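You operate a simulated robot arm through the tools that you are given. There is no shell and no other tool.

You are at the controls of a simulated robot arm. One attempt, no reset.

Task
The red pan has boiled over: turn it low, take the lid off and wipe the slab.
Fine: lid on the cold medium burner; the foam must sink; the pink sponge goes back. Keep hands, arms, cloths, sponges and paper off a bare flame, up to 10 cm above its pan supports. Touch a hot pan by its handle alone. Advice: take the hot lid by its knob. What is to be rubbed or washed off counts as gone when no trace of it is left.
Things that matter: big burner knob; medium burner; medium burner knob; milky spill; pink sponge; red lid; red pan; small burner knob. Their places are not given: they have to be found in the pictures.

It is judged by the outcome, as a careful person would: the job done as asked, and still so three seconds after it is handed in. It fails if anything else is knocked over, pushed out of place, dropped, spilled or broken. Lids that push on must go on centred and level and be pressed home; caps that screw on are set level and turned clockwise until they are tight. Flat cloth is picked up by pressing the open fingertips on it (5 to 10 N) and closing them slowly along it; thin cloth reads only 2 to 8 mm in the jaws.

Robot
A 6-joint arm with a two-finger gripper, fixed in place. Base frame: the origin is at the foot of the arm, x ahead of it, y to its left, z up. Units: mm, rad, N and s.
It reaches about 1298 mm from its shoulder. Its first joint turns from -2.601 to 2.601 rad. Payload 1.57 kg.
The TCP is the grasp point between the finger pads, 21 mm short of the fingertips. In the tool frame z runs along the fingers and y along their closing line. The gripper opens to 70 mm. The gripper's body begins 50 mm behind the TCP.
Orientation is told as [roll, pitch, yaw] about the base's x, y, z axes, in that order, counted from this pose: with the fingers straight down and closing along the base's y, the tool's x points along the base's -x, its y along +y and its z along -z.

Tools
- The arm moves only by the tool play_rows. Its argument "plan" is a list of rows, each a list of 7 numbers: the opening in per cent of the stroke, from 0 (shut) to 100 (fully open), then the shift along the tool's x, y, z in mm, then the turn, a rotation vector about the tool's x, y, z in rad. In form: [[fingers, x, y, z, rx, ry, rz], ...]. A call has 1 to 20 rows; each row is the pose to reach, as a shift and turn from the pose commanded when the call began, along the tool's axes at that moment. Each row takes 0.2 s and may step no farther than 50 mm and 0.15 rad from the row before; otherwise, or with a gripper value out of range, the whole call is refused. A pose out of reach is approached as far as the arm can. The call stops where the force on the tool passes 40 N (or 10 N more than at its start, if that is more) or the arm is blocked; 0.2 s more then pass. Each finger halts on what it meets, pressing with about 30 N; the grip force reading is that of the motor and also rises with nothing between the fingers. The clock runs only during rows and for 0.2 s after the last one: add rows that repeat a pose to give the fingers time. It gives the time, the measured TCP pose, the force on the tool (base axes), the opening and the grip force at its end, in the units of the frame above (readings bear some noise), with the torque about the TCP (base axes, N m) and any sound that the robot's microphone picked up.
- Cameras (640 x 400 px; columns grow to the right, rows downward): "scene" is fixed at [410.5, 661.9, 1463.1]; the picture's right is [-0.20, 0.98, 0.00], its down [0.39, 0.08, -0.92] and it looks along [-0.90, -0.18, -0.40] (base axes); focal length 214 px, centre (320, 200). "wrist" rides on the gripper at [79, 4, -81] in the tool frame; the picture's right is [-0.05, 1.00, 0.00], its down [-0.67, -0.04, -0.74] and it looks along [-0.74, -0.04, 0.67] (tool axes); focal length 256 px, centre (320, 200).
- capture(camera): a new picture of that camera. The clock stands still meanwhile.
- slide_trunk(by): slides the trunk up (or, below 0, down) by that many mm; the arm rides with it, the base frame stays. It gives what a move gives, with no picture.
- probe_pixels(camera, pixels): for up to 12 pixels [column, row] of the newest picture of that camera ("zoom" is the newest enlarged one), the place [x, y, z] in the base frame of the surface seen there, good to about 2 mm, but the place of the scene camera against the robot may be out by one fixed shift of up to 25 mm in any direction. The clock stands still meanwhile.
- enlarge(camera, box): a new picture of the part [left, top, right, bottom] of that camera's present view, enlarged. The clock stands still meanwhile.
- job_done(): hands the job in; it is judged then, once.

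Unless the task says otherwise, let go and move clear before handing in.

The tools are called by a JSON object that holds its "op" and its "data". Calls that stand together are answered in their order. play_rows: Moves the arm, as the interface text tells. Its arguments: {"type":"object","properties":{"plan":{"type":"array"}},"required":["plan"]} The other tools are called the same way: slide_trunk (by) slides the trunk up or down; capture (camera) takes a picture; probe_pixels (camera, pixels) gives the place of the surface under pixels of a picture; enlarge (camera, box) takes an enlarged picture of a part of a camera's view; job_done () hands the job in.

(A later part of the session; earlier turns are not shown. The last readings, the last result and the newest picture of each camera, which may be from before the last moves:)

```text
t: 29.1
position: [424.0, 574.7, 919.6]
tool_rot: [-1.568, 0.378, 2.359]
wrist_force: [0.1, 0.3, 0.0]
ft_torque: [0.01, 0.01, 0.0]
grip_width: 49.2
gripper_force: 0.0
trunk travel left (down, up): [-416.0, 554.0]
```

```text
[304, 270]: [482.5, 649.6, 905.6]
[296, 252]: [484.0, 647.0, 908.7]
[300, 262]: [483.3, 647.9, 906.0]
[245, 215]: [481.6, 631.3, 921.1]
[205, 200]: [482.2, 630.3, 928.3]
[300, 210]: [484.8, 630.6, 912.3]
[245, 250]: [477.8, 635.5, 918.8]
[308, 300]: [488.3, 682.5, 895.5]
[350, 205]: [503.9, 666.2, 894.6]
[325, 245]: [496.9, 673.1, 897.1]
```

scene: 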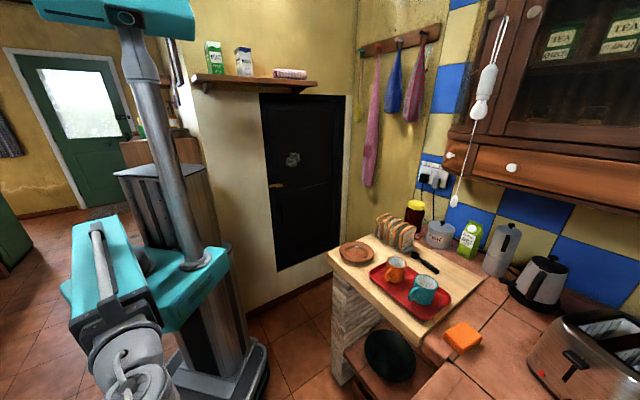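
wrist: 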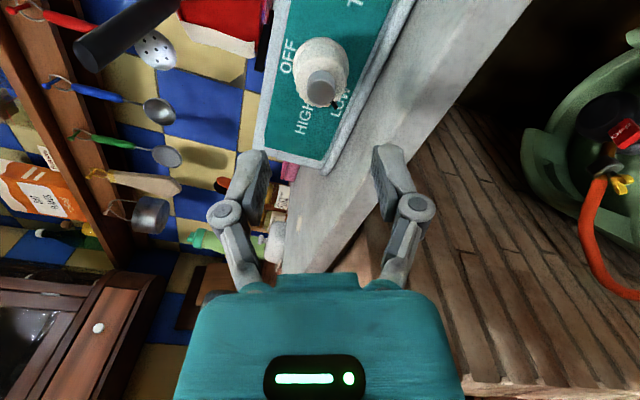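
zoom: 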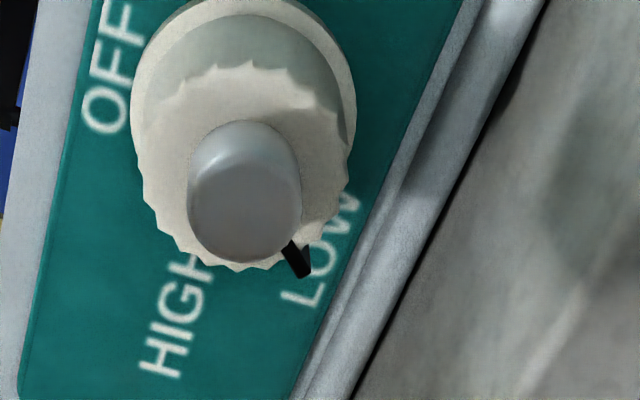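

The pointer's offset from the axis is (12.3, −15), i.e. 50.6° past HIGH, and the LOW label's centre is at 50° — it points right at LOW. I'll raise, roll back and tilt to the level-camera view to check the flame.

{"op": "slide_trunk", "data": {"by": 230}}

{"op": "play_rows", "data": {"plan": [[100, 0, 0, 0, 0, 0, 0.15], [100, 0, 0, 0, 0, 0, 0.3], [100, 0, 0, 0, 0, 0, 0.45], [100, 0, 0, 0, 0, 0, 0.6], [100, 0, 0, 0, 0, 0, 0.75], [100, 0, 0, 0, 0, 0, 0.9], [100, 0, 0, 0, 0, 0, 1.05], [100, 0, 0, 0, 0, 0, 1.2], [100, 0, 0, 0, 0, 0, 1.35], [100, 0, 0, 0, 0, 0, 1.5], [100, 0, 0, 0, 0, 0, 1.65], [100, 0, 0, 0, 0, 0, 1.8], [100, 0, 0, 0, 0, 0, 1.944], [100, 0, 0, 0, 0, 0, 1.944]]}}

{"op": "play_rows", "data": {"plan": [[100, 0, 0, 0, 0, 0.14, 0], [100, 0, 0, 0, 0, 0.28, 0], [100, 0, 0, 0, 0, 0.42, 0], [100, 0, 0, 0, 0, 0.56, 0], [100, 0, 0, 0, 0, 0.7, 0], [100, 0, 0, 0, 0, 0.838, 0], [100, 0, 0, 0, 0, 0.838, 0]]}}

{"op": "capture", "data": {"camera": "wrist"}}

```text
t: 31.5
position: [423.7, 575.9, 1149.5]
tool_rot: [-1.568, 0.377, 2.358]
wrist_force: [0.3, 0.8, 0.7]
ft_torque: [0.04, 0.01, 0.03]
grip_width: 48.8
gripper_force: 0.0
trunk travel left (down, up): [-646.0, 324.0]
```

```text
t: 34.5
position: [424.4, 575.5, 1149.5]
tool_rot: [-0.242, -1.567, 1.029]
wrist_force: [0.4, -0.8, 0.3]
ft_torque: [0.02, -0.01, 0.0]
grip_width: 70.1
gripper_force: 0.0
trunk travel left (down, up): [-646.0, 324.0]
```

```text
t: 36.1
position: [423.4, 573.1, 1012.0]
tool_rot: [-0.003, -0.728, 0.788]
wrist_force: [-0.3, -0.5, 0.3]
ft_torque: [-0.02, -0.03, -0.01]
grip_width: 70.0
gripper_force: 0.1
out of reach, approached as far as the arm can: row 1, 2, 3, 4, 5, 6, 7
trunk travel left (down, up): [-646.0, 324.0]
```

```text
taken
```

wrist: 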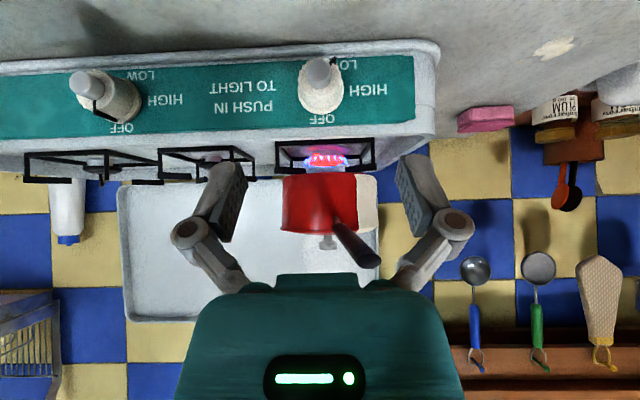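

{"op": "enlarge", "data": {"camera": "wrist", "box": [260, 130, 420, 255]}}

{"op": "enlarge", "data": {"camera": "wrist", "box": [280, 40, 400, 130]}}

{"op": "probe_pixels", "data": {"camera": "wrist", "pixels": [[327, 240], [327, 247], [318, 245], [335, 243], [300, 230], [283, 228], [357, 225], [320, 200], [340, 225], [375, 262], [325, 160], [367, 200]]}}

```text
3.20 times, centred on (340, 192) of wrist
```

zoom: 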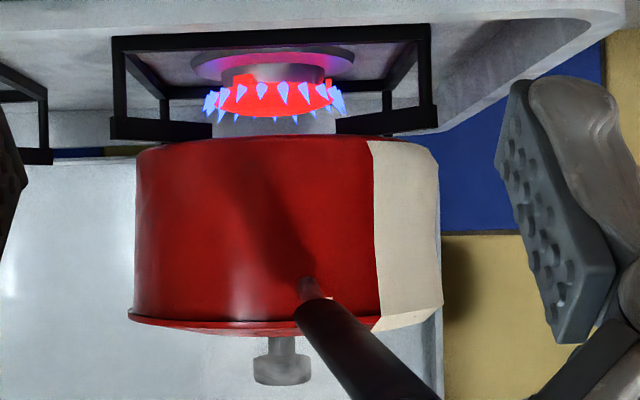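

```text
4.44 times, centred on (340, 85) of wrist
```

zoom: 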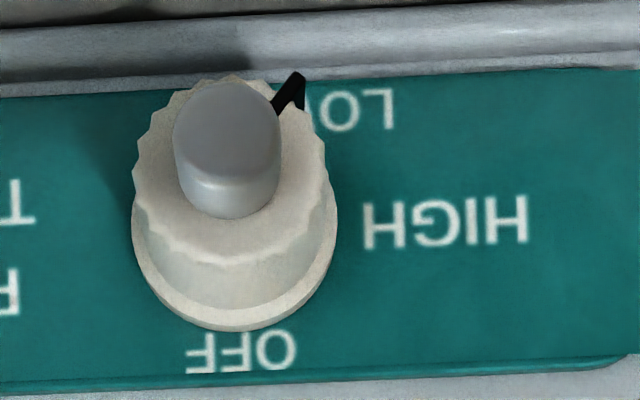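

```text
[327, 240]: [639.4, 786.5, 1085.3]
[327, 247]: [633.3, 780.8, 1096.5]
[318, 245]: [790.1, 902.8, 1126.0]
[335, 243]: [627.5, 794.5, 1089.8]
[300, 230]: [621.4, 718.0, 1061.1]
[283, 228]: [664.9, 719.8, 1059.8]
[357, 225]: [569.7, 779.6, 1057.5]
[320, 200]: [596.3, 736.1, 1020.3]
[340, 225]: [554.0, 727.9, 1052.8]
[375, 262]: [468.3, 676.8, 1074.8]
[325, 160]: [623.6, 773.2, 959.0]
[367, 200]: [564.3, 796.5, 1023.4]
```

The flame is now clearly shorter (small tips on the ring) with the pointer over LOW. Next the lid: its grey knob is near u≈104.5, v≈1010, z≈1085–1097. I'll raise the trunk, turn fingers down, and take a look from above.

{"op": "slide_trunk", "data": {"by": 230}}

{"op": "play_rows", "data": {"plan": [[100, 0, 0, 0, 0, 0.14, 0], [100, 0, 0, 0, 0, 0.28, 0], [100, 0, 0, 0, 0, 0.42, 0], [100, 0, 0, 0, 0, 0.56, 0], [100, 0, 0, 0, 0, 0.7, 0], [100, 0, 0, 0, 0, 0.733, 0], [100, 0, 0, 0, 0, 0.733, 0]]}}

{"op": "capture", "data": {"camera": "wrist"}}

```text
t: 38.5
position: [424.5, 574.0, 1242.5]
tool_rot: [-0.003, -0.729, 0.789]
wrist_force: [0.6, 0.3, 0.1]
ft_torque: [-0.03, -0.03, -0.01]
grip_width: 70.0
gripper_force: 0.1
trunk travel left (down, up): [-876.0, 94.0]
```

```text
t: 40.1
position: [423.5, 574.5, 1194.9]
tool_rot: [-0.001, 0.005, 0.785]
wrist_force: [-0.5, 0.6, 0.7]
ft_torque: [-0.04, -0.01, 0.04]
grip_width: 70.2
gripper_force: 0.1
out of reach, approached as far as the arm can: row 1, 2, 3, 4, 5, 6, 7
trunk travel left (down, up): [-876.0, 94.0]
```

```text
taken
```

wrist: 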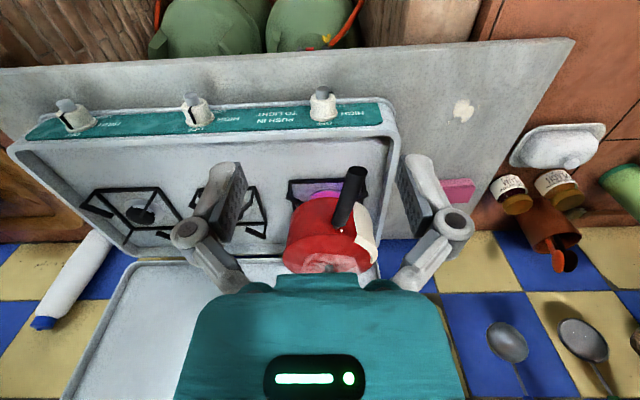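

I'll move forward 200 mm (at a height well above the pan) to look down at the lid knob.

{"op": "play_rows", "data": {"plan": [[100, -45, 0, 0, 0, 0, 0], [100, -90, 0, 0, 0, 0, 0], [100, -135, 0, 0, 0, 0, 0], [100, -180, 0, 0, 0, 0, 0], [100, -220, 0, 0, 0, 0, 0], [100, -220, 0, 0, 0, 0, 0]]}}

{"op": "capture", "data": {"camera": "wrist"}}

{"op": "enlarge", "data": {"camera": "wrist", "box": [220, 90, 440, 250]}}

```text
t: 41.5
position: [577.9, 727.7, 1194.8]
tool_rot: [-0.004, 0.004, 0.785]
wrist_force: [0.2, 0.5, -0.5]
ft_torque: [0.01, 0.01, 0.01]
grip_width: 70.1
gripper_force: 0.0
trunk travel left (down, up): [-876.0, 94.0]
```

```text
taken
```

wrist: 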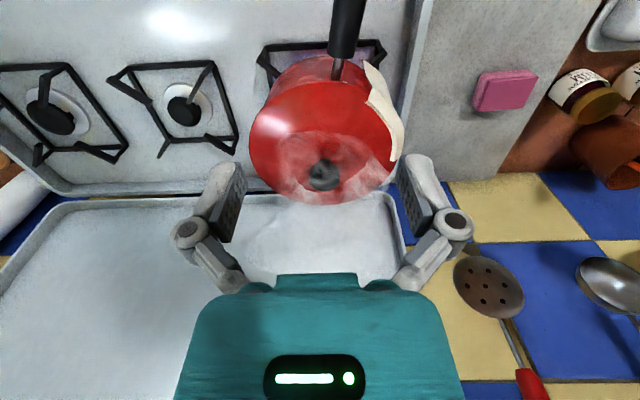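

```text
2.50 times, centred on (330, 170) of wrist
```

zoom: 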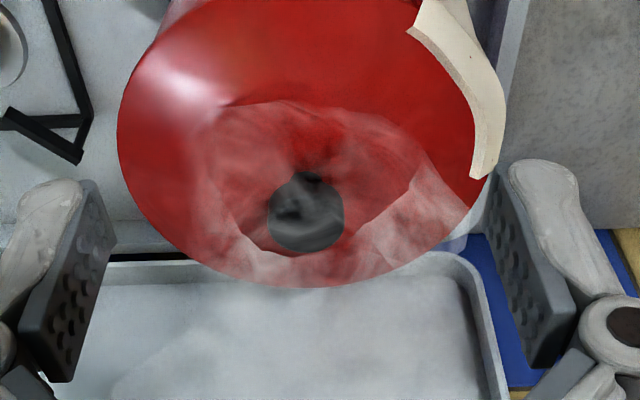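

The lid knob is at (324,178). Probing its top and the lid rim.

{"op": "probe_pixels", "data": {"camera": "wrist", "pixels": [[324, 180], [324, 185], [312, 180], [337, 180], [324, 170], [324, 188], [251, 140], [300, 110], [392, 170], [320, 204], [350, 95], [270, 185]]}}

{"op": "enlarge", "data": {"camera": "wrist", "box": [296, 150, 352, 200]}}

```text
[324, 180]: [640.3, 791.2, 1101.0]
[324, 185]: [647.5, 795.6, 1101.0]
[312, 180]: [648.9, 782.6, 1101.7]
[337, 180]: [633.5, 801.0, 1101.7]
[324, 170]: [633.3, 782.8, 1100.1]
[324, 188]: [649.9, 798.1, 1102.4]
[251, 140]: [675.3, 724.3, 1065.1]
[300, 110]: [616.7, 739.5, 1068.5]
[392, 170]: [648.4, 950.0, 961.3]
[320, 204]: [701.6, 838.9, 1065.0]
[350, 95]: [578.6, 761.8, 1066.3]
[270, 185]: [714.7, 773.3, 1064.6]
```

```text
8.00 times, centred on (324, 175) of wrist
```

zoom: 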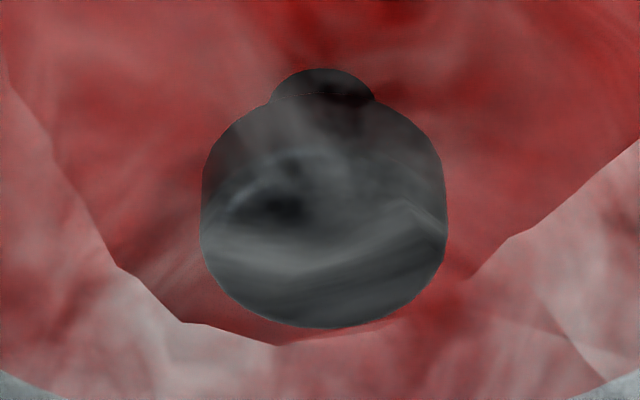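

The knob's cap centre is at (640.3, 791.2), top z=1101, diameter ~29 mm; lid rim z≈1065. I'll move over it and lower so the TCP is at about z=1099.

{"op": "play_rows", "data": {"plan": [[100, -45, 0.4, 0, 0, 0, 0], [100, -89, 0.6, 0, 0, 0, 0], [100, -89, 0.6, 0, 0, 0, 0]]}}

{"op": "slide_trunk", "data": {"by": -60}}

{"op": "capture", "data": {"camera": "wrist"}}

```text
t: 42.3
position: [641.8, 791.1, 1195.0]
tool_rot: [-0.002, 0.005, 0.785]
wrist_force: [-0.1, 0.6, 0.8]
ft_torque: [0.0, 0.01, -0.06]
grip_width: 69.8
gripper_force: 0.0
trunk travel left (down, up): [-876.0, 94.0]
```

```text
t: 43.3
position: [641.5, 791.2, 1136.1]
tool_rot: [-0.003, 0.005, 0.786]
wrist_force: [-0.9, -0.3, 0.8]
ft_torque: [0.02, 0.02, -0.01]
grip_width: 69.7
gripper_force: 0.1
trunk travel left (down, up): [-816.0, 154.0]
```

```text
taken
```

wrist: 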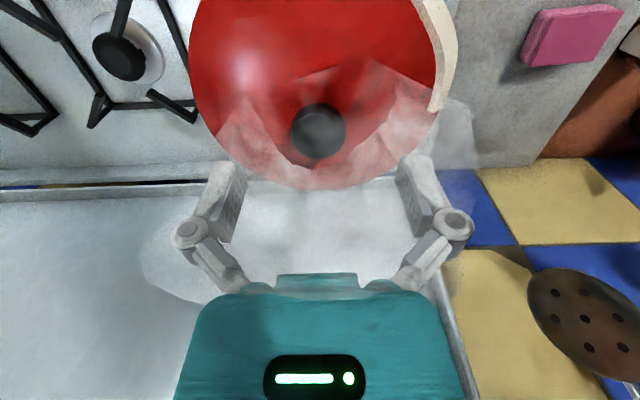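

{"op": "probe_pixels", "data": {"camera": "wrist", "pixels": [[292, 132], [345, 132], [318, 132], [318, 150], [318, 115]]}}

{"op": "slide_trunk", "data": {"by": -36.5}}

{"op": "capture", "data": {"camera": "wrist"}}

```text
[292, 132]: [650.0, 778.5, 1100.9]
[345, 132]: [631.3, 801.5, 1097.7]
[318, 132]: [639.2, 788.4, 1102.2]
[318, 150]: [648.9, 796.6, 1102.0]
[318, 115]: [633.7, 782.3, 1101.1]
```

```text
t: 44.1
position: [640.7, 791.9, 1100.0]
tool_rot: [-0.002, 0.003, 0.785]
wrist_force: [-0.2, -0.4, -0.3]
ft_torque: [-0.01, -0.01, 0.01]
grip_width: 70.0
gripper_force: 0.0
trunk travel left (down, up): [-780.0, 190.0]
```

```text
taken
```

wrist: 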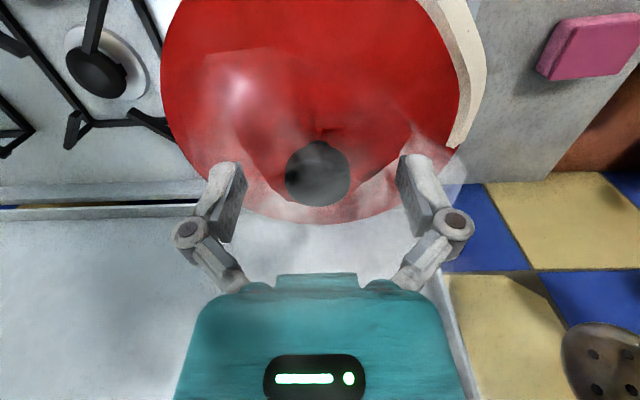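

The knob is centred between the fingers. Closing.

{"op": "play_rows", "data": {"plan": [[75, 0, 0, 0, 0, 0, 0], [50, 0, 0, 0, 0, 0, 0], [30, 0, 0, 0, 0, 0, 0], [20, 0, 0, 0, 0, 0, 0], [20, 0, 0, 0, 0, 0, 0], [20, 0, 0, 0, 0, 0, 0]]}}

{"op": "capture", "data": {"camera": "wrist"}}

```text
t: 45.5
position: [641.7, 791.8, 1099.1]
tool_rot: [-0.005, 0.003, 0.786]
wrist_force: [1.1, 0.3, 1.3]
ft_torque: [-0.03, -0.01, 0.0]
grip_width: 28.8
gripper_force: 30.1
trunk travel left (down, up): [-780.0, 190.0]
```

```text
taken
```

wrist: 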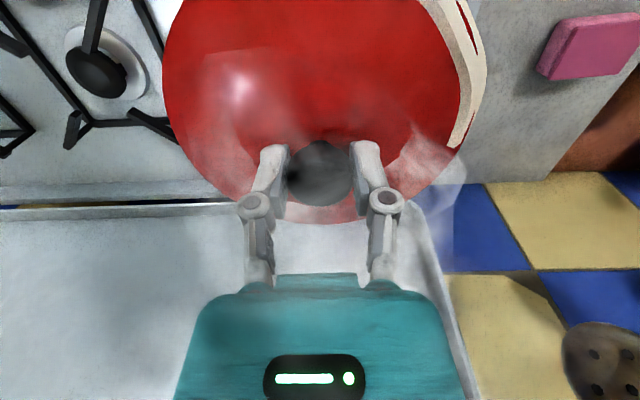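

The knob is held at 28.8 mm. I'll lift straight up, first 30 mm, then check.

{"op": "slide_trunk", "data": {"by": 30}}

{"op": "capture", "data": {"camera": "wrist"}}

```text
t: 46.3
position: [641.4, 792.4, 1128.6]
tool_rot: [-0.005, 0.003, 0.786]
wrist_force: [-0.1, -0.9, -1.3]
ft_torque: [-0.01, -0.01, -0.03]
grip_width: 14.4
gripper_force: 0.0
trunk travel left (down, up): [-810.0, 160.0]
```

```text
taken
```

wrist: 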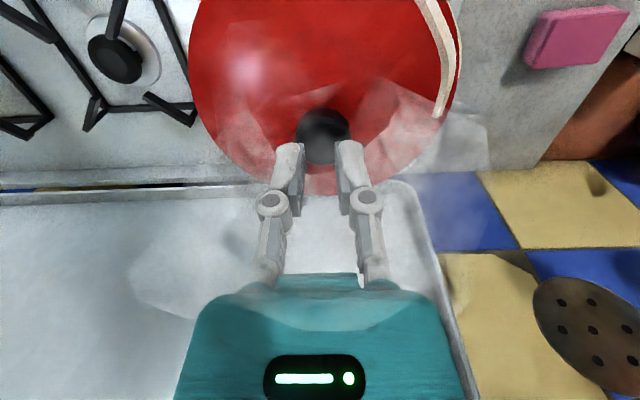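

The knob slipped out (fingers now at 14 mm, lid still on the pan). I'll look closely at the knob shape before re-gripping.

{"op": "enlarge", "data": {"camera": "wrist", "box": [270, 90, 380, 200]}}

{"op": "enlarge", "data": {"camera": "wrist", "box": [380, 0, 520, 140]}}

```text
3.64 times, centred on (325, 145) of wrist
```

zoom: 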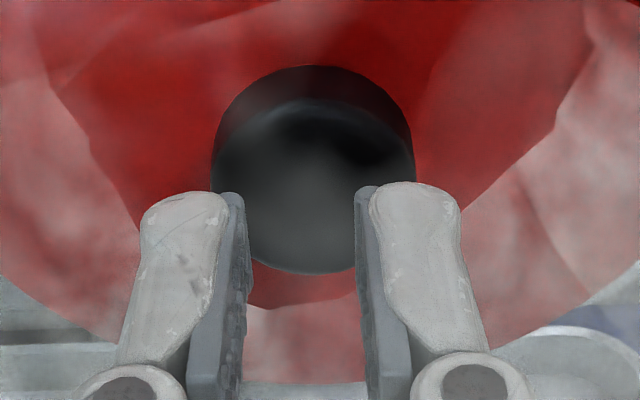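

```text
2.86 times, centred on (450, 70) of wrist
```

zoom: 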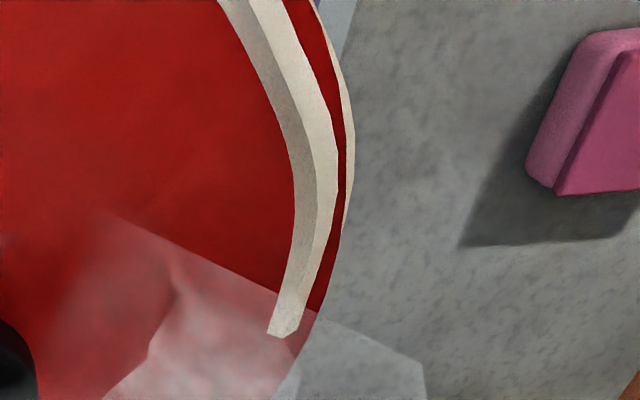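

The lid edge now shows beyond the cream foam strip on the right, so the lid may have shifted a little. I'll measure the knob and rim positions.

{"op": "probe_pixels", "data": {"camera": "wrist", "pixels": [[298, 133], [346, 133], [322, 120], [322, 150], [190, 65], [192, 85], [458, 40], [455, 65], [445, 100], [240, 155], [440, 10], [200, 20]]}}

```text
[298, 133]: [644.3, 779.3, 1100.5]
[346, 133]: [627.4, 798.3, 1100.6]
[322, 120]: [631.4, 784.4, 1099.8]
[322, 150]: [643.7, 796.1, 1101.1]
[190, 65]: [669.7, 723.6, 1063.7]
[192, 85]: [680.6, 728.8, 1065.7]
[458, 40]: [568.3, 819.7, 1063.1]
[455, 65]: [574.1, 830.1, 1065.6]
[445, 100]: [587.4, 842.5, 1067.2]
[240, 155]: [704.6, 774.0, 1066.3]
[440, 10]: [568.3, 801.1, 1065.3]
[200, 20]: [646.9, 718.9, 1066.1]
```

The knob is now around u=108.1, v=1009.5 (a 2–3 mm shift; lid still seated). I'll open, re-centre, and go a few millimetres lower before gripping again.

{"op": "play_rows", "data": {"plan": [[60, 0, 0, 0, 0, 0, 0], [80, 2, 0.6, 0, 0, 0, 0], [80, 4.4, 1.3, 0, 0, 0, 0], [80, 4.4, 1.3, 0, 0, 0, 0]]}}

{"op": "capture", "data": {"camera": "wrist"}}

{"op": "probe_pixels", "data": {"camera": "wrist", "pixels": [[294, 140], [348, 140], [321, 112], [321, 125], [321, 140], [321, 155], [321, 100], [290, 100], [350, 100], [300, 175], [340, 175], [321, 170]]}}

```text
t: 47.3
position: [638.4, 789.3, 1128.1]
tool_rot: [-0.003, 0.005, 0.785]
wrist_force: [0.5, 0.9, -0.5]
ft_torque: [-0.01, -0.02, 0.02]
grip_width: 56.0
gripper_force: 0.1
trunk travel left (down, up): [-810.0, 160.0]
```

```text
taken
```

wrist: 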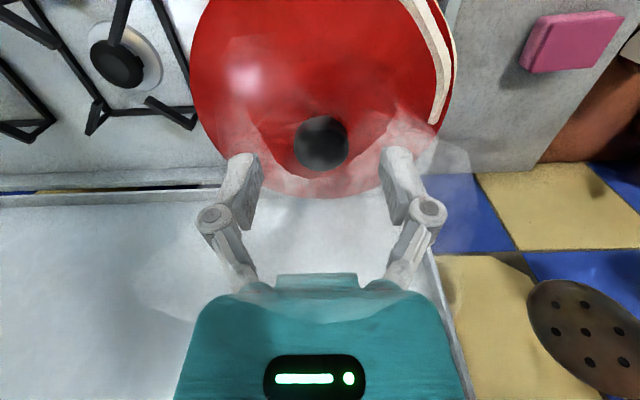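

```text
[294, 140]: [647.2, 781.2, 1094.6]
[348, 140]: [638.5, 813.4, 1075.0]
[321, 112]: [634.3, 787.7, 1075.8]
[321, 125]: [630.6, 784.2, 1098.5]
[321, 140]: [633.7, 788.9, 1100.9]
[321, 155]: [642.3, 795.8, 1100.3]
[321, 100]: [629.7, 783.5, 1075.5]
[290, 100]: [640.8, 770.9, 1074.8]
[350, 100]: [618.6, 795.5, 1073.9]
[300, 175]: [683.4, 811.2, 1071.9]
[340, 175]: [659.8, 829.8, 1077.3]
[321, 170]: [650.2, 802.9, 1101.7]
```

{"op": "enlarge", "data": {"camera": "wrist", "box": [281, 100, 361, 180]}}

```text
5.00 times, centred on (321, 140) of wrist
```

zoom: 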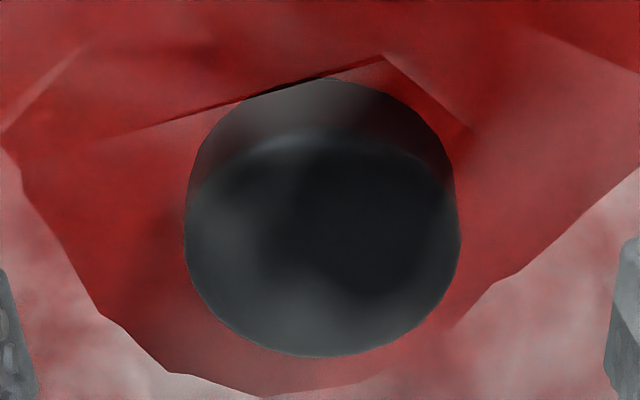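

The top face spans rows 127–171, giving the cap centre v≈1011.8, u≈107. I'll shift to that, lower to z≈1098 and grip again, then lift in small steps watching the force.

{"op": "play_rows", "data": {"plan": [[80, -2.3, 0.3, 0, 0, 0, 0], [80, -2.3, 0.3, 0, 0, 0, 0]]}}

{"op": "slide_trunk", "data": {"by": -30}}

{"op": "play_rows", "data": {"plan": [[60, 0, 0, 0, 0, 0, 0], [45, 0, 0, 0, 0, 0, 0], [25, 0, 0, 0, 0, 0, 0], [0, 0, 0, 0, 0, 0, 0], [0, 0, 0, 0, 0, 0, 0], [0, 0, 0, 0, 0, 0, 0]]}}

{"op": "slide_trunk", "data": {"by": 2}}

```text
t: 47.9
position: [639.4, 792.4, 1128.9]
tool_rot: [-0.003, 0.003, 0.786]
wrist_force: [0.3, 0.1, -0.4]
ft_torque: [0.03, -0.01, 0.01]
grip_width: 56.1
gripper_force: 0.0
trunk travel left (down, up): [-810.0, 160.0]
```

```text
t: 48.6
position: [639.2, 791.2, 1098.7]
tool_rot: [-0.003, 0.003, 0.785]
wrist_force: [0.2, -0.1, 0.4]
ft_torque: [0.05, 0.02, 0.0]
grip_width: 55.9
gripper_force: 0.1
trunk travel left (down, up): [-780.0, 190.0]
```

```text
t: 50.0
position: [639.6, 791.4, 1097.8]
tool_rot: [-0.004, 0.003, 0.785]
wrist_force: [0.7, 0.5, 2.1]
ft_torque: [0.05, -0.02, -0.01]
grip_width: 28.6
gripper_force: 30.0
trunk travel left (down, up): [-780.0, 190.0]
```

```text
t: 50.6
position: [639.1, 791.4, 1100.3]
tool_rot: [-0.003, 0.003, 0.784]
wrist_force: [-0.5, -0.8, 0.5]
ft_torque: [-0.01, 0.02, -0.01]
grip_width: 28.7
gripper_force: 29.6
trunk travel left (down, up): [-782.0, 188.0]
```

{"op": "slide_trunk", "data": {"by": 4}}

{"op": "capture", "data": {"camera": "wrist"}}

{"op": "enlarge", "data": {"camera": "wrist", "box": [250, 110, 390, 240]}}

```text
t: 51.1
position: [640.0, 792.2, 1103.8]
tool_rot: [-0.004, 0.006, 0.787]
wrist_force: [0.4, -0.2, -1.9]
ft_torque: [0.01, 0.03, 0.02]
grip_width: 28.6
gripper_force: 29.7
trunk travel left (down, up): [-786.0, 184.0]
```

```text
taken
```

wrist: 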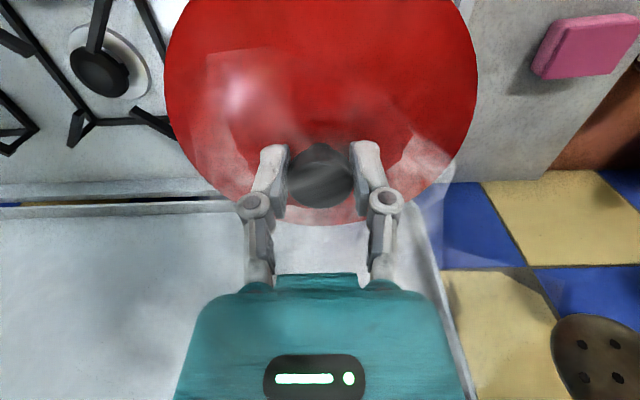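

```text
3.08 times, centred on (320, 175) of wrist
```

zoom: 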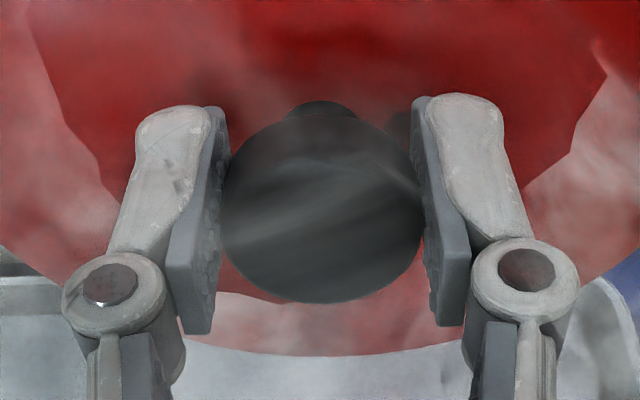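

The lid is coming up with the gripper this time (the knob keeps its place at (320,175) and the lid covers the foam edge). I'll continue in gentle steps.

{"op": "slide_trunk", "data": {"by": 6}}

{"op": "slide_trunk", "data": {"by": 8}}

{"op": "capture", "data": {"camera": "wrist"}}

```text
t: 51.6
position: [639.3, 792.7, 1110.4]
tool_rot: [-0.004, 0.003, 0.783]
wrist_force: [-0.6, 0.3, -1.2]
ft_torque: [0.0, 0.01, 0.03]
grip_width: 28.7
gripper_force: 30.1
trunk travel left (down, up): [-792.0, 178.0]
```

```text
t: 52.2
position: [638.0, 792.7, 1117.7]
tool_rot: [-0.003, 0.002, 0.786]
wrist_force: [0.0, -0.7, -1.9]
ft_torque: [-0.03, 0.01, 0.02]
grip_width: 28.2
gripper_force: 29.9
trunk travel left (down, up): [-800.0, 170.0]
```

```text
taken
```

wrist: 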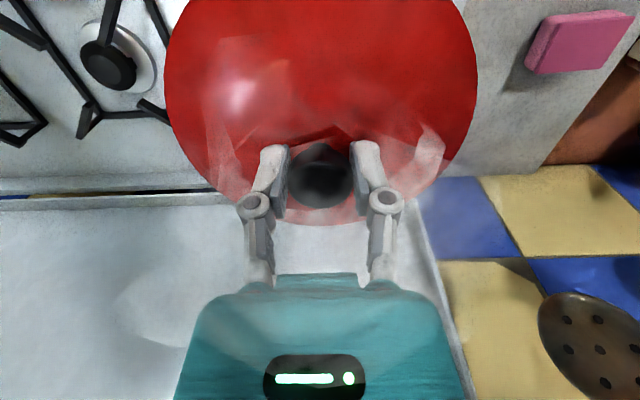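

The lid stays in the grip. A few more gentle lifts until it's clear of the pan.

{"op": "slide_trunk", "data": {"by": 8}}

{"op": "slide_trunk", "data": {"by": 10}}

{"op": "slide_trunk", "data": {"by": 10}}

{"op": "capture", "data": {"camera": "wrist"}}

{"op": "enlarge", "data": {"camera": "wrist", "box": [250, 110, 390, 240]}}

```text
t: 52.8
position: [639.5, 791.7, 1126.3]
tool_rot: [-0.003, 0.004, 0.786]
wrist_force: [0.0, 0.6, -1.2]
ft_torque: [-0.02, 0.02, 0.0]
grip_width: 28.7
gripper_force: 29.8
trunk travel left (down, up): [-808.0, 162.0]
```

```text
t: 53.4
position: [639.0, 791.4, 1136.0]
tool_rot: [-0.004, 0.004, 0.785]
wrist_force: [0.6, 0.6, -2.2]
ft_torque: [-0.01, 0.03, -0.01]
grip_width: 28.7
gripper_force: 30.2
trunk travel left (down, up): [-818.0, 152.0]
```

```text
t: 53.9
position: [640.0, 791.6, 1146.2]
tool_rot: [-0.004, 0.005, 0.786]
wrist_force: [-0.4, 0.2, -2.2]
ft_torque: [-0.03, -0.01, 0.01]
grip_width: 28.4
gripper_force: 30.0
trunk travel left (down, up): [-828.0, 142.0]
```

```text
taken
```

wrist: 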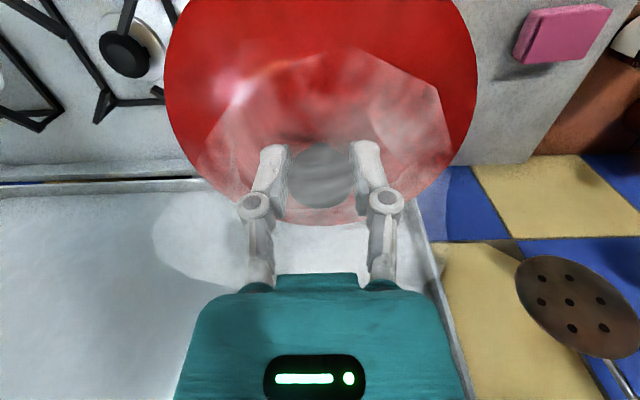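

```text
3.08 times, centred on (320, 175) of wrist
```

zoom: 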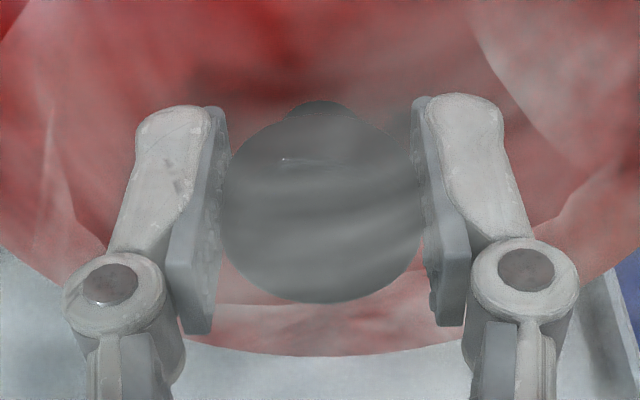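

The hold is stable and the lid is ~48 mm up. I'll carry it sideways along −u by 379 mm to the medium burner (left), keeping height.

{"op": "play_rows", "data": {"plan": [[0, 0, -5, 0, 0, 0, 0], [0, 0, -15, 0, 0, 0, 0], [0, 0, -30, 0, 0, 0, 0], [0, 0, -50, 0, 0, 0, 0], [0, 0, -72, 0, 0, 0, 0], [0, 0, -95, 0, 0, 0, 0], [0, 0, -118, 0, 0, 0, 0], [0, 0, -141, 0, 0, 0, 0], [0, 0, -164, 0, 0, 0, 0], [0, 0.2, -187, 0, 0, 0, 0], [0, 0.4, -210, 0, 0, 0, 0], [0, 0.6, -233, 0, 0, 0, 0], [0, 0.8, -256, 0, 0, 0, 0], [0, 0.8, -279, 0, 0, 0, 0], [0, 0.8, -302, 0, 0, 0, 0], [0, 0.8, -325, 0, 0, 0, 0], [0, 0.8, -345, 0, 0, 0, 0], [0, 0.8, -362, 0, 0, 0, 0], [0, 0.8, -373, 0, 0, 0, 0], [0, 0.8, -379, 0, 0, 0, 0]]}}

{"op": "capture", "data": {"camera": "wrist"}}

```text
t: 58.1
position: [907.7, 524.7, 1146.6]
tool_rot: [-0.003, 0.003, 0.785]
wrist_force: [-0.4, 0.4, -2.3]
ft_torque: [-0.01, 0.02, -0.01]
grip_width: 28.4
gripper_force: 29.8
trunk travel left (down, up): [-828.0, 142.0]
```

```text
taken
```

wrist: 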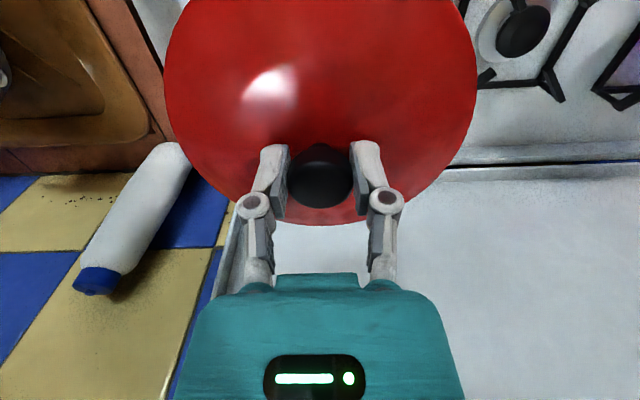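

Now over the medium burner (u≈−271, v≈1013). Before lowering I'll check surroundings: the white bottle at (130,220), and the white cover behind.

{"op": "probe_pixels", "data": {"camera": "wrist", "pixels": [[165, 160], [130, 215], [95, 280], [220, 290], [330, 250], [500, 165], [560, 150], [150, 60], [130, 30], [470, 180], [240, 215], [310, 225]]}}

```text
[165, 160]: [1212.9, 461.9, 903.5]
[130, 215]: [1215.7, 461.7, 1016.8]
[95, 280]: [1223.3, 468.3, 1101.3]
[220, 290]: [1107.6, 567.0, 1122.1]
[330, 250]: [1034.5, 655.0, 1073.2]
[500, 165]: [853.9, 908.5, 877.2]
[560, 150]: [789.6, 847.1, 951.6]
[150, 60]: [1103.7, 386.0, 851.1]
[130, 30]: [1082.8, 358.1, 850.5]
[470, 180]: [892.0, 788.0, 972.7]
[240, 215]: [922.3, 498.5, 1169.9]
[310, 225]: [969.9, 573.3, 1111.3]
```

Everything near is clear. The lid rim is at z≈1111 and the supports at ≈981, so about 130 mm to lower; I'll go in moderate steps.

{"op": "slide_trunk", "data": {"by": -20}}

{"op": "slide_trunk", "data": {"by": -25}}

{"op": "slide_trunk", "data": {"by": -25}}

{"op": "slide_trunk", "data": {"by": -25}}

{"op": "capture", "data": {"camera": "wrist"}}

```text
t: 58.8
position: [906.7, 523.3, 1126.3]
tool_rot: [-0.006, 0.003, 0.785]
wrist_force: [0.0, 0.3, -1.2]
ft_torque: [0.02, 0.01, 0.01]
grip_width: 28.7
gripper_force: 29.9
trunk travel left (down, up): [-808.0, 162.0]
```

```text
t: 59.5
position: [908.0, 523.5, 1101.8]
tool_rot: [-0.004, 0.004, 0.784]
wrist_force: [-0.2, -1.1, -1.8]
ft_torque: [-0.01, -0.01, -0.01]
grip_width: 28.7
gripper_force: 30.0
trunk travel left (down, up): [-783.0, 187.0]
```

```text
t: 60.2
position: [909.0, 523.7, 1076.7]
tool_rot: [-0.003, 0.004, 0.785]
wrist_force: [-0.1, -0.3, -1.4]
ft_torque: [0.02, 0.04, 0.01]
grip_width: 28.7
gripper_force: 30.4
trunk travel left (down, up): [-758.0, 212.0]
```

```text
t: 60.9
position: [907.4, 524.7, 1050.9]
tool_rot: [-0.004, 0.004, 0.783]
wrist_force: [-0.5, -0.1, -1.2]
ft_torque: [-0.02, -0.01, -0.02]
grip_width: 28.4
gripper_force: 30.1
trunk travel left (down, up): [-733.0, 237.0]
```

```text
taken
```

wrist: 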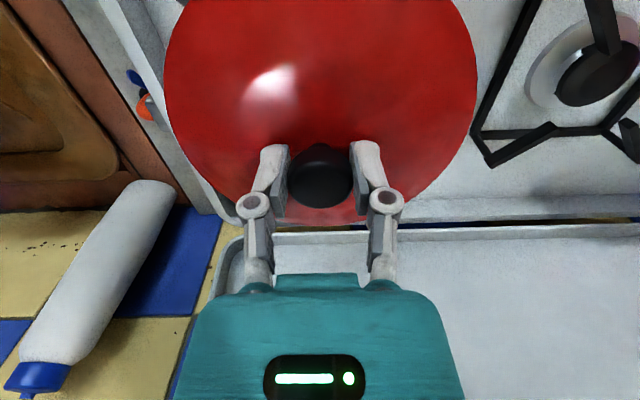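

{"op": "slide_trunk", "data": {"by": -20}}

{"op": "slide_trunk", "data": {"by": -6}}

{"op": "slide_trunk", "data": {"by": -3}}

{"op": "slide_trunk", "data": {"by": -2}}

```text
t: 61.6
position: [907.1, 523.0, 1030.4]
tool_rot: [-0.002, 0.004, 0.786]
wrist_force: [-0.5, -1.2, -0.9]
ft_torque: [-0.01, -0.03, -0.02]
grip_width: 28.7
gripper_force: 30.2
trunk travel left (down, up): [-713.0, 257.0]
```

```text
t: 62.2
position: [907.1, 523.9, 1026.7]
tool_rot: [-0.004, 0.005, 0.785]
wrist_force: [-0.1, 0.1, -1.8]
ft_torque: [0.0, 0.0, -0.03]
grip_width: 28.7
gripper_force: 30.3
trunk travel left (down, up): [-707.0, 263.0]
```

```text
t: 62.7
position: [906.4, 523.9, 1023.6]
tool_rot: [-0.002, -0.002, 0.784]
wrist_force: [7.2, 4.2, 19.8]
ft_torque: [-0.01, 0.0, 0.0]
grip_width: 28.5
gripper_force: 29.9
trunk travel left (down, up): [-704.0, 266.0]
```

```text
t: 63.2
position: [906.2, 523.1, 1021.5]
tool_rot: [-0.003, 0.002, 0.785]
wrist_force: [6.2, 2.1, 18.9]
ft_torque: [0.1, -0.14, 0.01]
grip_width: 28.4
gripper_force: 29.9
trunk travel left (down, up): [-702.0, 268.0]
```

Contact was felt at TCP z≈1024 (about 19 N up). I'll check the picture to see whether the lid rests level on the supports.

{"op": "capture", "data": {"camera": "wrist"}}

{"op": "probe_pixels", "data": {"camera": "wrist", "pixels": [[168, 60], [474, 60], [200, 170], [440, 170], [310, 218], [190, 20], [450, 20], [320, 10]]}}

```text
taken
```

wrist: 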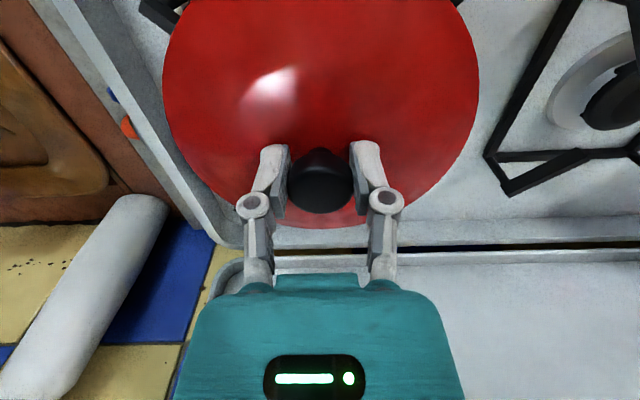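

```text
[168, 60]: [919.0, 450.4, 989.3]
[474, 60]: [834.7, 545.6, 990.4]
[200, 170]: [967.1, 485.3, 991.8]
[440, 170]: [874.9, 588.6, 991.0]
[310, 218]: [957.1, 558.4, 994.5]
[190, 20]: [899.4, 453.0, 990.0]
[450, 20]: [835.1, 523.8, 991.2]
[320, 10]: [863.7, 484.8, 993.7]
```

The rim reads z≈990 all round, so the lid sits level on the supports. I'll relieve the pressing by raising 2 mm, then open the fingers.

{"op": "slide_trunk", "data": {"by": 2}}

{"op": "play_rows", "data": {"plan": [[42, 0, 0, 0, 0, 0, 0], [50, 0, 0, 0, 0, 0, 0], [65, 0, 0, 0, 0, 0, 0], [80, 0, 0, 0, 0, 0, 0], [80, 0, 0, 0, 0, 0, 0]]}}

{"op": "capture", "data": {"camera": "wrist"}}

```text
t: 63.7
position: [907.2, 524.2, 1021.1]
tool_rot: [-0.001, 0.006, 0.784]
wrist_force: [-0.3, -0.5, -1.0]
ft_torque: [-0.03, 0.01, 0.01]
grip_width: 28.4
gripper_force: 30.2
trunk travel left (down, up): [-704.0, 266.0]
```

```text
t: 64.9
position: [906.7, 524.3, 1023.0]
tool_rot: [-0.004, 0.002, 0.785]
wrist_force: [0.2, -0.2, 0.1]
ft_torque: [0.01, -0.02, -0.02]
grip_width: 56.2
gripper_force: 0.0
trunk travel left (down, up): [-704.0, 266.0]
```

```text
taken
```

wrist: 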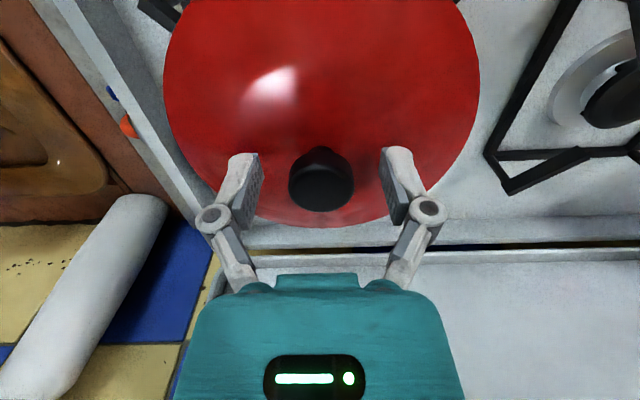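

Released cleanly. Now raise the trunk and look over the scene.

{"op": "slide_trunk", "data": {"by": 40}}

{"op": "slide_trunk", "data": {"by": 170}}

{"op": "play_rows", "data": {"plan": [[80, 45, 10, 0, 0, 0, 0], [80, 90, 50, 0, 0, 0, 0], [80, 130, 80, 0, 0, 0, 0], [80, 160, 110, 0, 0, 0, 0], [80, 180, 150, 0, 0, 0, 0], [80, 180, 180, 0, 0, 0, 0], [80, 180, 180, 0, 0, 0, 0]]}}

{"op": "capture", "data": {"camera": "wrist"}}

```text
t: 65.8
position: [906.5, 523.6, 1063.4]
tool_rot: [-0.003, 0.002, 0.786]
wrist_force: [0.0, 0.3, 0.1]
ft_torque: [0.01, 0.01, -0.02]
grip_width: 56.0
gripper_force: 0.0
trunk travel left (down, up): [-744.0, 226.0]
```

```text
t: 67.7
position: [907.2, 523.9, 1231.9]
tool_rot: [-0.003, 0.003, 0.786]
wrist_force: [-0.8, -0.4, -0.3]
ft_torque: [0.0, 0.0, -0.02]
grip_width: 56.0
gripper_force: 0.1
trunk travel left (down, up): [-914.0, 56.0]
```

```text
refused: row 2 steps farther than a row can; nothing moved
```

```text
taken
```

wrist: 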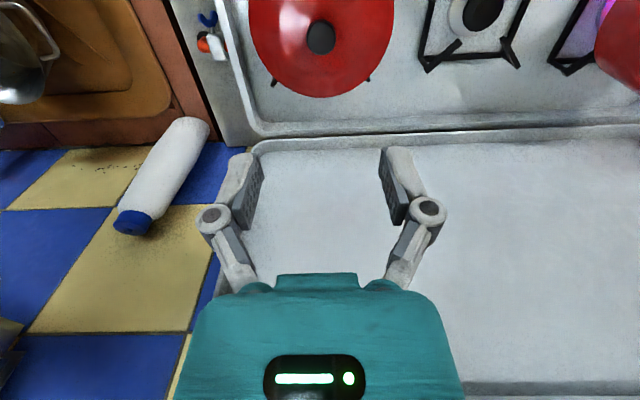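

The lid rests on the left (medium) burner, centred over the supports. The move was refused for a too-long step; I'll redo it with smaller steps to view lid and pan together.

{"op": "play_rows", "data": {"plan": [[80, 30, 30, 0, 0, 0, 0], [80, 60, 60, 0, 0, 0, 0], [80, 90, 90, 0, 0, 0, 0], [80, 120, 120, 0, 0, 0, 0], [80, 150, 150, 0, 0, 0, 0], [80, 180, 180, 0, 0, 0, 0], [80, 190, 220, 0, 0, 0, 0], [80, 190, 260, 0, 0, 0, 0], [80, 190, 260, 0, 0, 0, 0]]}}

{"op": "capture", "data": {"camera": "wrist"}}

{"op": "enlarge", "data": {"camera": "wrist", "box": [340, 70, 540, 230]}}

{"op": "enlarge", "data": {"camera": "wrist", "box": [80, 70, 280, 230]}}

```text
t: 69.7
position: [589.6, 570.9, 1233.3]
tool_rot: [-0.004, 0.003, 0.784]
wrist_force: [-0.2, -0.7, 0.4]
ft_torque: [0.0, -0.01, -0.03]
grip_width: 55.7
gripper_force: 0.0
trunk travel left (down, up): [-914.0, 56.0]
```

```text
taken
```

wrist: 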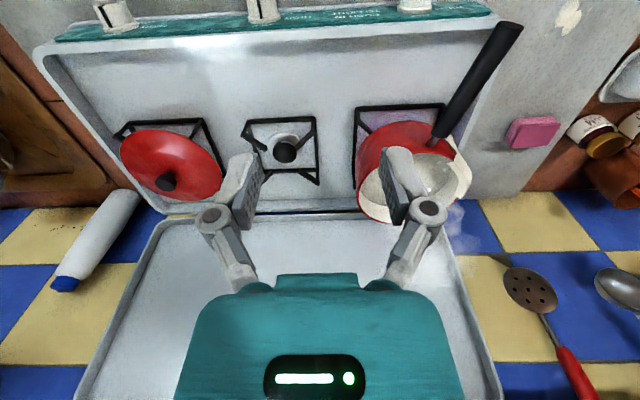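

```text
2.50 times, centred on (440, 150) of wrist
```

zoom: 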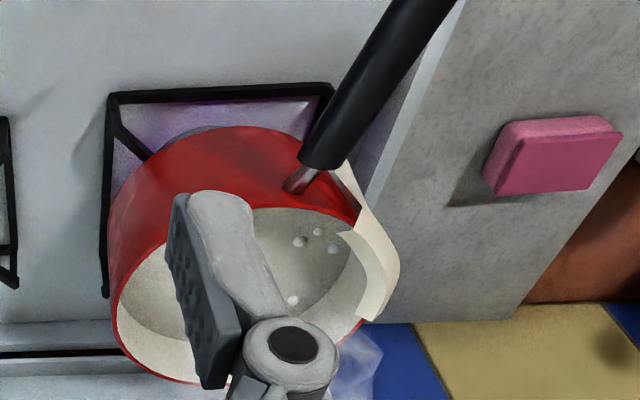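

```text
2.50 times, centred on (180, 150) of wrist
```

zoom: 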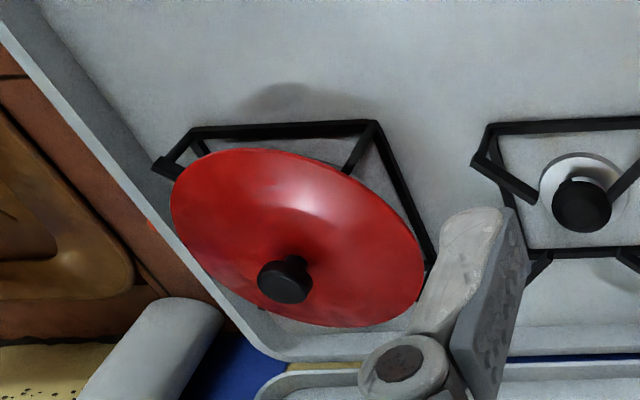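

The lid is off and the milk in the pan has dropped (interior visible, only few bubbles), so the foam has sunk. Next, the sponge: I'll move over to view sponge (534,130) and spill (568,17).

{"op": "play_rows", "data": {"plan": [[80, 0, 45, 0, 0, 0, 0], [80, 0, 90, 0, 0, 0, 0], [80, 0, 135, 0, 0, 0, 0], [80, 0, 180, 0, 0, 0, 0], [80, 0, 225, 0, 0, 0, 0], [80, 0, 270, 0, 0, 0, 0], [80, 0, 315, 0, 0, 0, 0], [80, 0, 345, 0, 0, 0, 0], [80, 0, 345, 0, 0, 0, 0]]}}

{"op": "capture", "data": {"camera": "wrist"}}

{"op": "enlarge", "data": {"camera": "wrist", "box": [250, 60, 450, 220]}}

```text
t: 71.7
position: [344.6, 816.1, 1232.9]
tool_rot: [-0.003, 0.004, 0.786]
wrist_force: [-0.1, 0.6, -0.8]
ft_torque: [0.01, -0.01, -0.01]
grip_width: 56.2
gripper_force: 0.1
trunk travel left (down, up): [-914.0, 56.0]
```

```text
taken
```

wrist: 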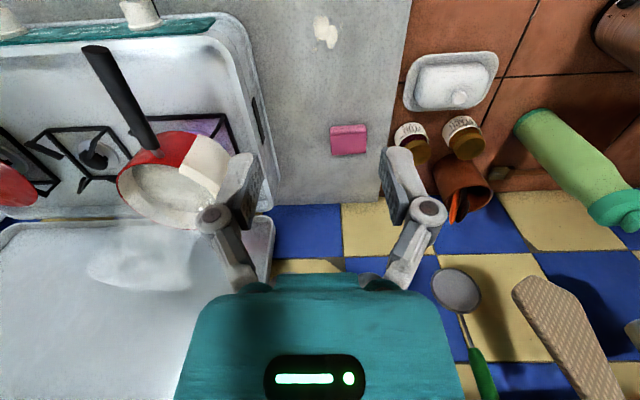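

```text
2.50 times, centred on (350, 140) of wrist
```

zoom: 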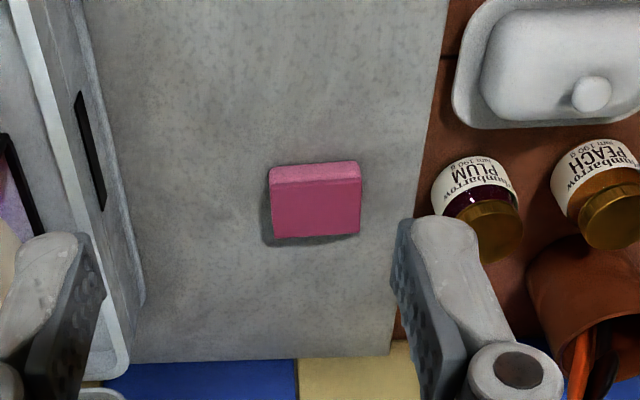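

Probing the sponge's top-face corners in the enlarged picture, and the spill's outline.

{"op": "probe_pixels", "data": {"camera": "zoom", "pixels": [[275, 187], [356, 182], [278, 234], [357, 229], [316, 208], [312, 166], [271, 172], [357, 164], [262, 245], [380, 250], [415, 180], [250, 100]]}}

{"op": "probe_pixels", "data": {"camera": "wrist", "pixels": [[314, 30], [336, 30], [324, 16], [324, 47], [324, 30], [332, 48], [318, 20], [330, 38], [405, 60], [388, 200], [410, 20]]}}

{"op": "enlarge", "data": {"camera": "wrist", "box": [290, 0, 370, 64]}}

```text
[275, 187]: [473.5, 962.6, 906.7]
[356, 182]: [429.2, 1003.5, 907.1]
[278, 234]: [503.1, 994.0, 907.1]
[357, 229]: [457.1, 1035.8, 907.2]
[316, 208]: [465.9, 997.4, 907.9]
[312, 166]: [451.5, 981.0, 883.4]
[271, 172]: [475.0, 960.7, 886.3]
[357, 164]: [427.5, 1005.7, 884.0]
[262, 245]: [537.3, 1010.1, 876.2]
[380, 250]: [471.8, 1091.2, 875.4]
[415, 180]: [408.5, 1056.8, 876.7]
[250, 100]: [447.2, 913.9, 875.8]
```

```text
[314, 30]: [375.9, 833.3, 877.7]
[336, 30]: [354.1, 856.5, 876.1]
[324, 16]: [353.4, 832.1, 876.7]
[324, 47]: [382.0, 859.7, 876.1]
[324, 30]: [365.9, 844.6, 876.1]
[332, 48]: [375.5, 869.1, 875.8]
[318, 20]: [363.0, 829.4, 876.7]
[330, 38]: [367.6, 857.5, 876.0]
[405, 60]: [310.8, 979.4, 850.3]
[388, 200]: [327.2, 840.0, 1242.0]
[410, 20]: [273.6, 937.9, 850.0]
```

```text
6.25 times, centred on (330, 32) of wrist
```

zoom: 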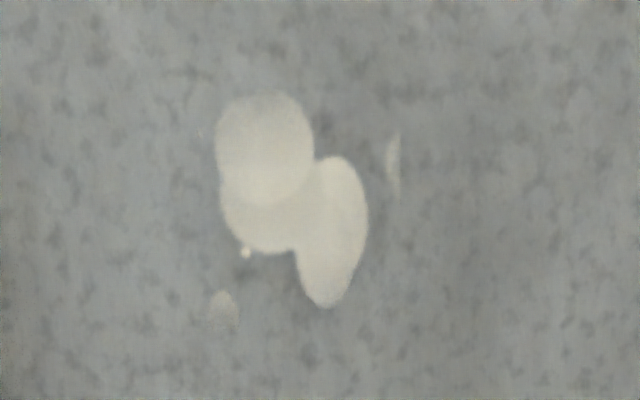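

The sponge is about 66×47×31 mm, centred near (467, 999), aligned with the slab; the spill covers roughly u 320–366, v 834–885. I'll check clearances to jars, wall and utensils before going in.

{"op": "probe_pixels", "data": {"camera": "wrist", "pixels": [[410, 130], [415, 150], [462, 130], [465, 180], [455, 290], [350, 225], [300, 265], [480, 355], [565, 320], [430, 90], [390, 130], [380, 190]]}}

```text
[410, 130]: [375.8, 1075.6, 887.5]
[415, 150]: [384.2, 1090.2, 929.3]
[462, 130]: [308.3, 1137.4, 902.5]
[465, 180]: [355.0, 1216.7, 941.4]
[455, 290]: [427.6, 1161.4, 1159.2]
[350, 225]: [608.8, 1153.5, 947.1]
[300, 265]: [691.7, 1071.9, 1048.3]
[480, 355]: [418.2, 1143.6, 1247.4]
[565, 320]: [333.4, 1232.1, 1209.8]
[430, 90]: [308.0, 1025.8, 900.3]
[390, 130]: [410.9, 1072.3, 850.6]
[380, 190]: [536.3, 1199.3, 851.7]
```

Jars stand at u≥480 and utensils hang at v≥1104, so a vertical approach at the sponge (u≈376, v≈1036) is clear. I'll turn the gripper 90° (plus 2.5° to match the sponge) so it closes across the sponge's 47 mm side.

{"op": "play_rows", "data": {"plan": [[100, 0, 0, 0, 0, 0, -0.147], [100, 0, 0, 0, 0, 0, -0.294], [100, 0, 0, 0, 0, 0, -0.44], [100, 0, 0, 0, 0, 0, -0.587], [100, 0, 0, 0, 0, 0, -0.734], [100, 0, 0, 0, 0, 0, -0.881], [100, 0, 0, 0, 0, 0, -1.028], [100, 0, 0, 0, 0, 0, -1.174], [100, 0, 0, 0, 0, 0, -1.321], [100, 0, 0, 0, 0, 0, -1.468], [100, 0, 0, 0, 0, 0, -1.615], [100, 0, 0, 0, 0, 0, -1.615]]}}

{"op": "capture", "data": {"camera": "wrist"}}

{"op": "capture", "data": {"camera": "scene"}}

```text
t: 74.3
position: [344.9, 817.7, 1231.8]
tool_rot: [0.003, 0.003, 2.403]
wrist_force: [-1.1, -0.7, 0.1]
ft_torque: [0.0, 0.02, -0.01]
grip_width: 70.0
gripper_force: 0.1
trunk travel left (down, up): [-914.0, 56.0]
```

```text
taken
```

wrist: 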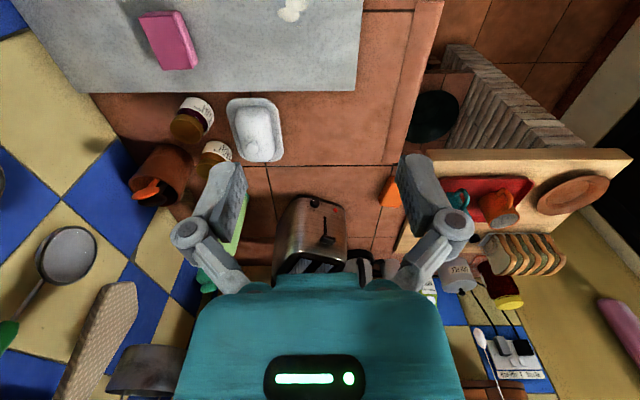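

```text
taken
```

scene: 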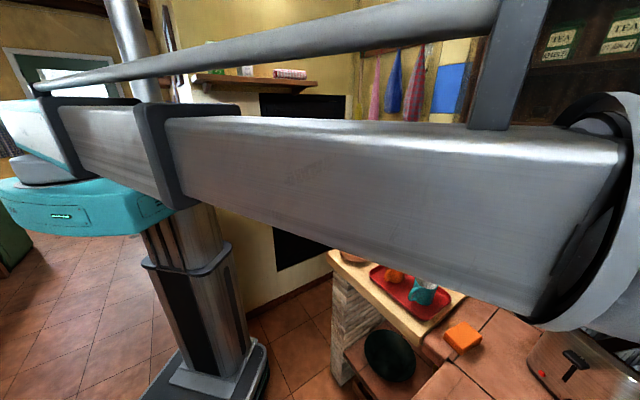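

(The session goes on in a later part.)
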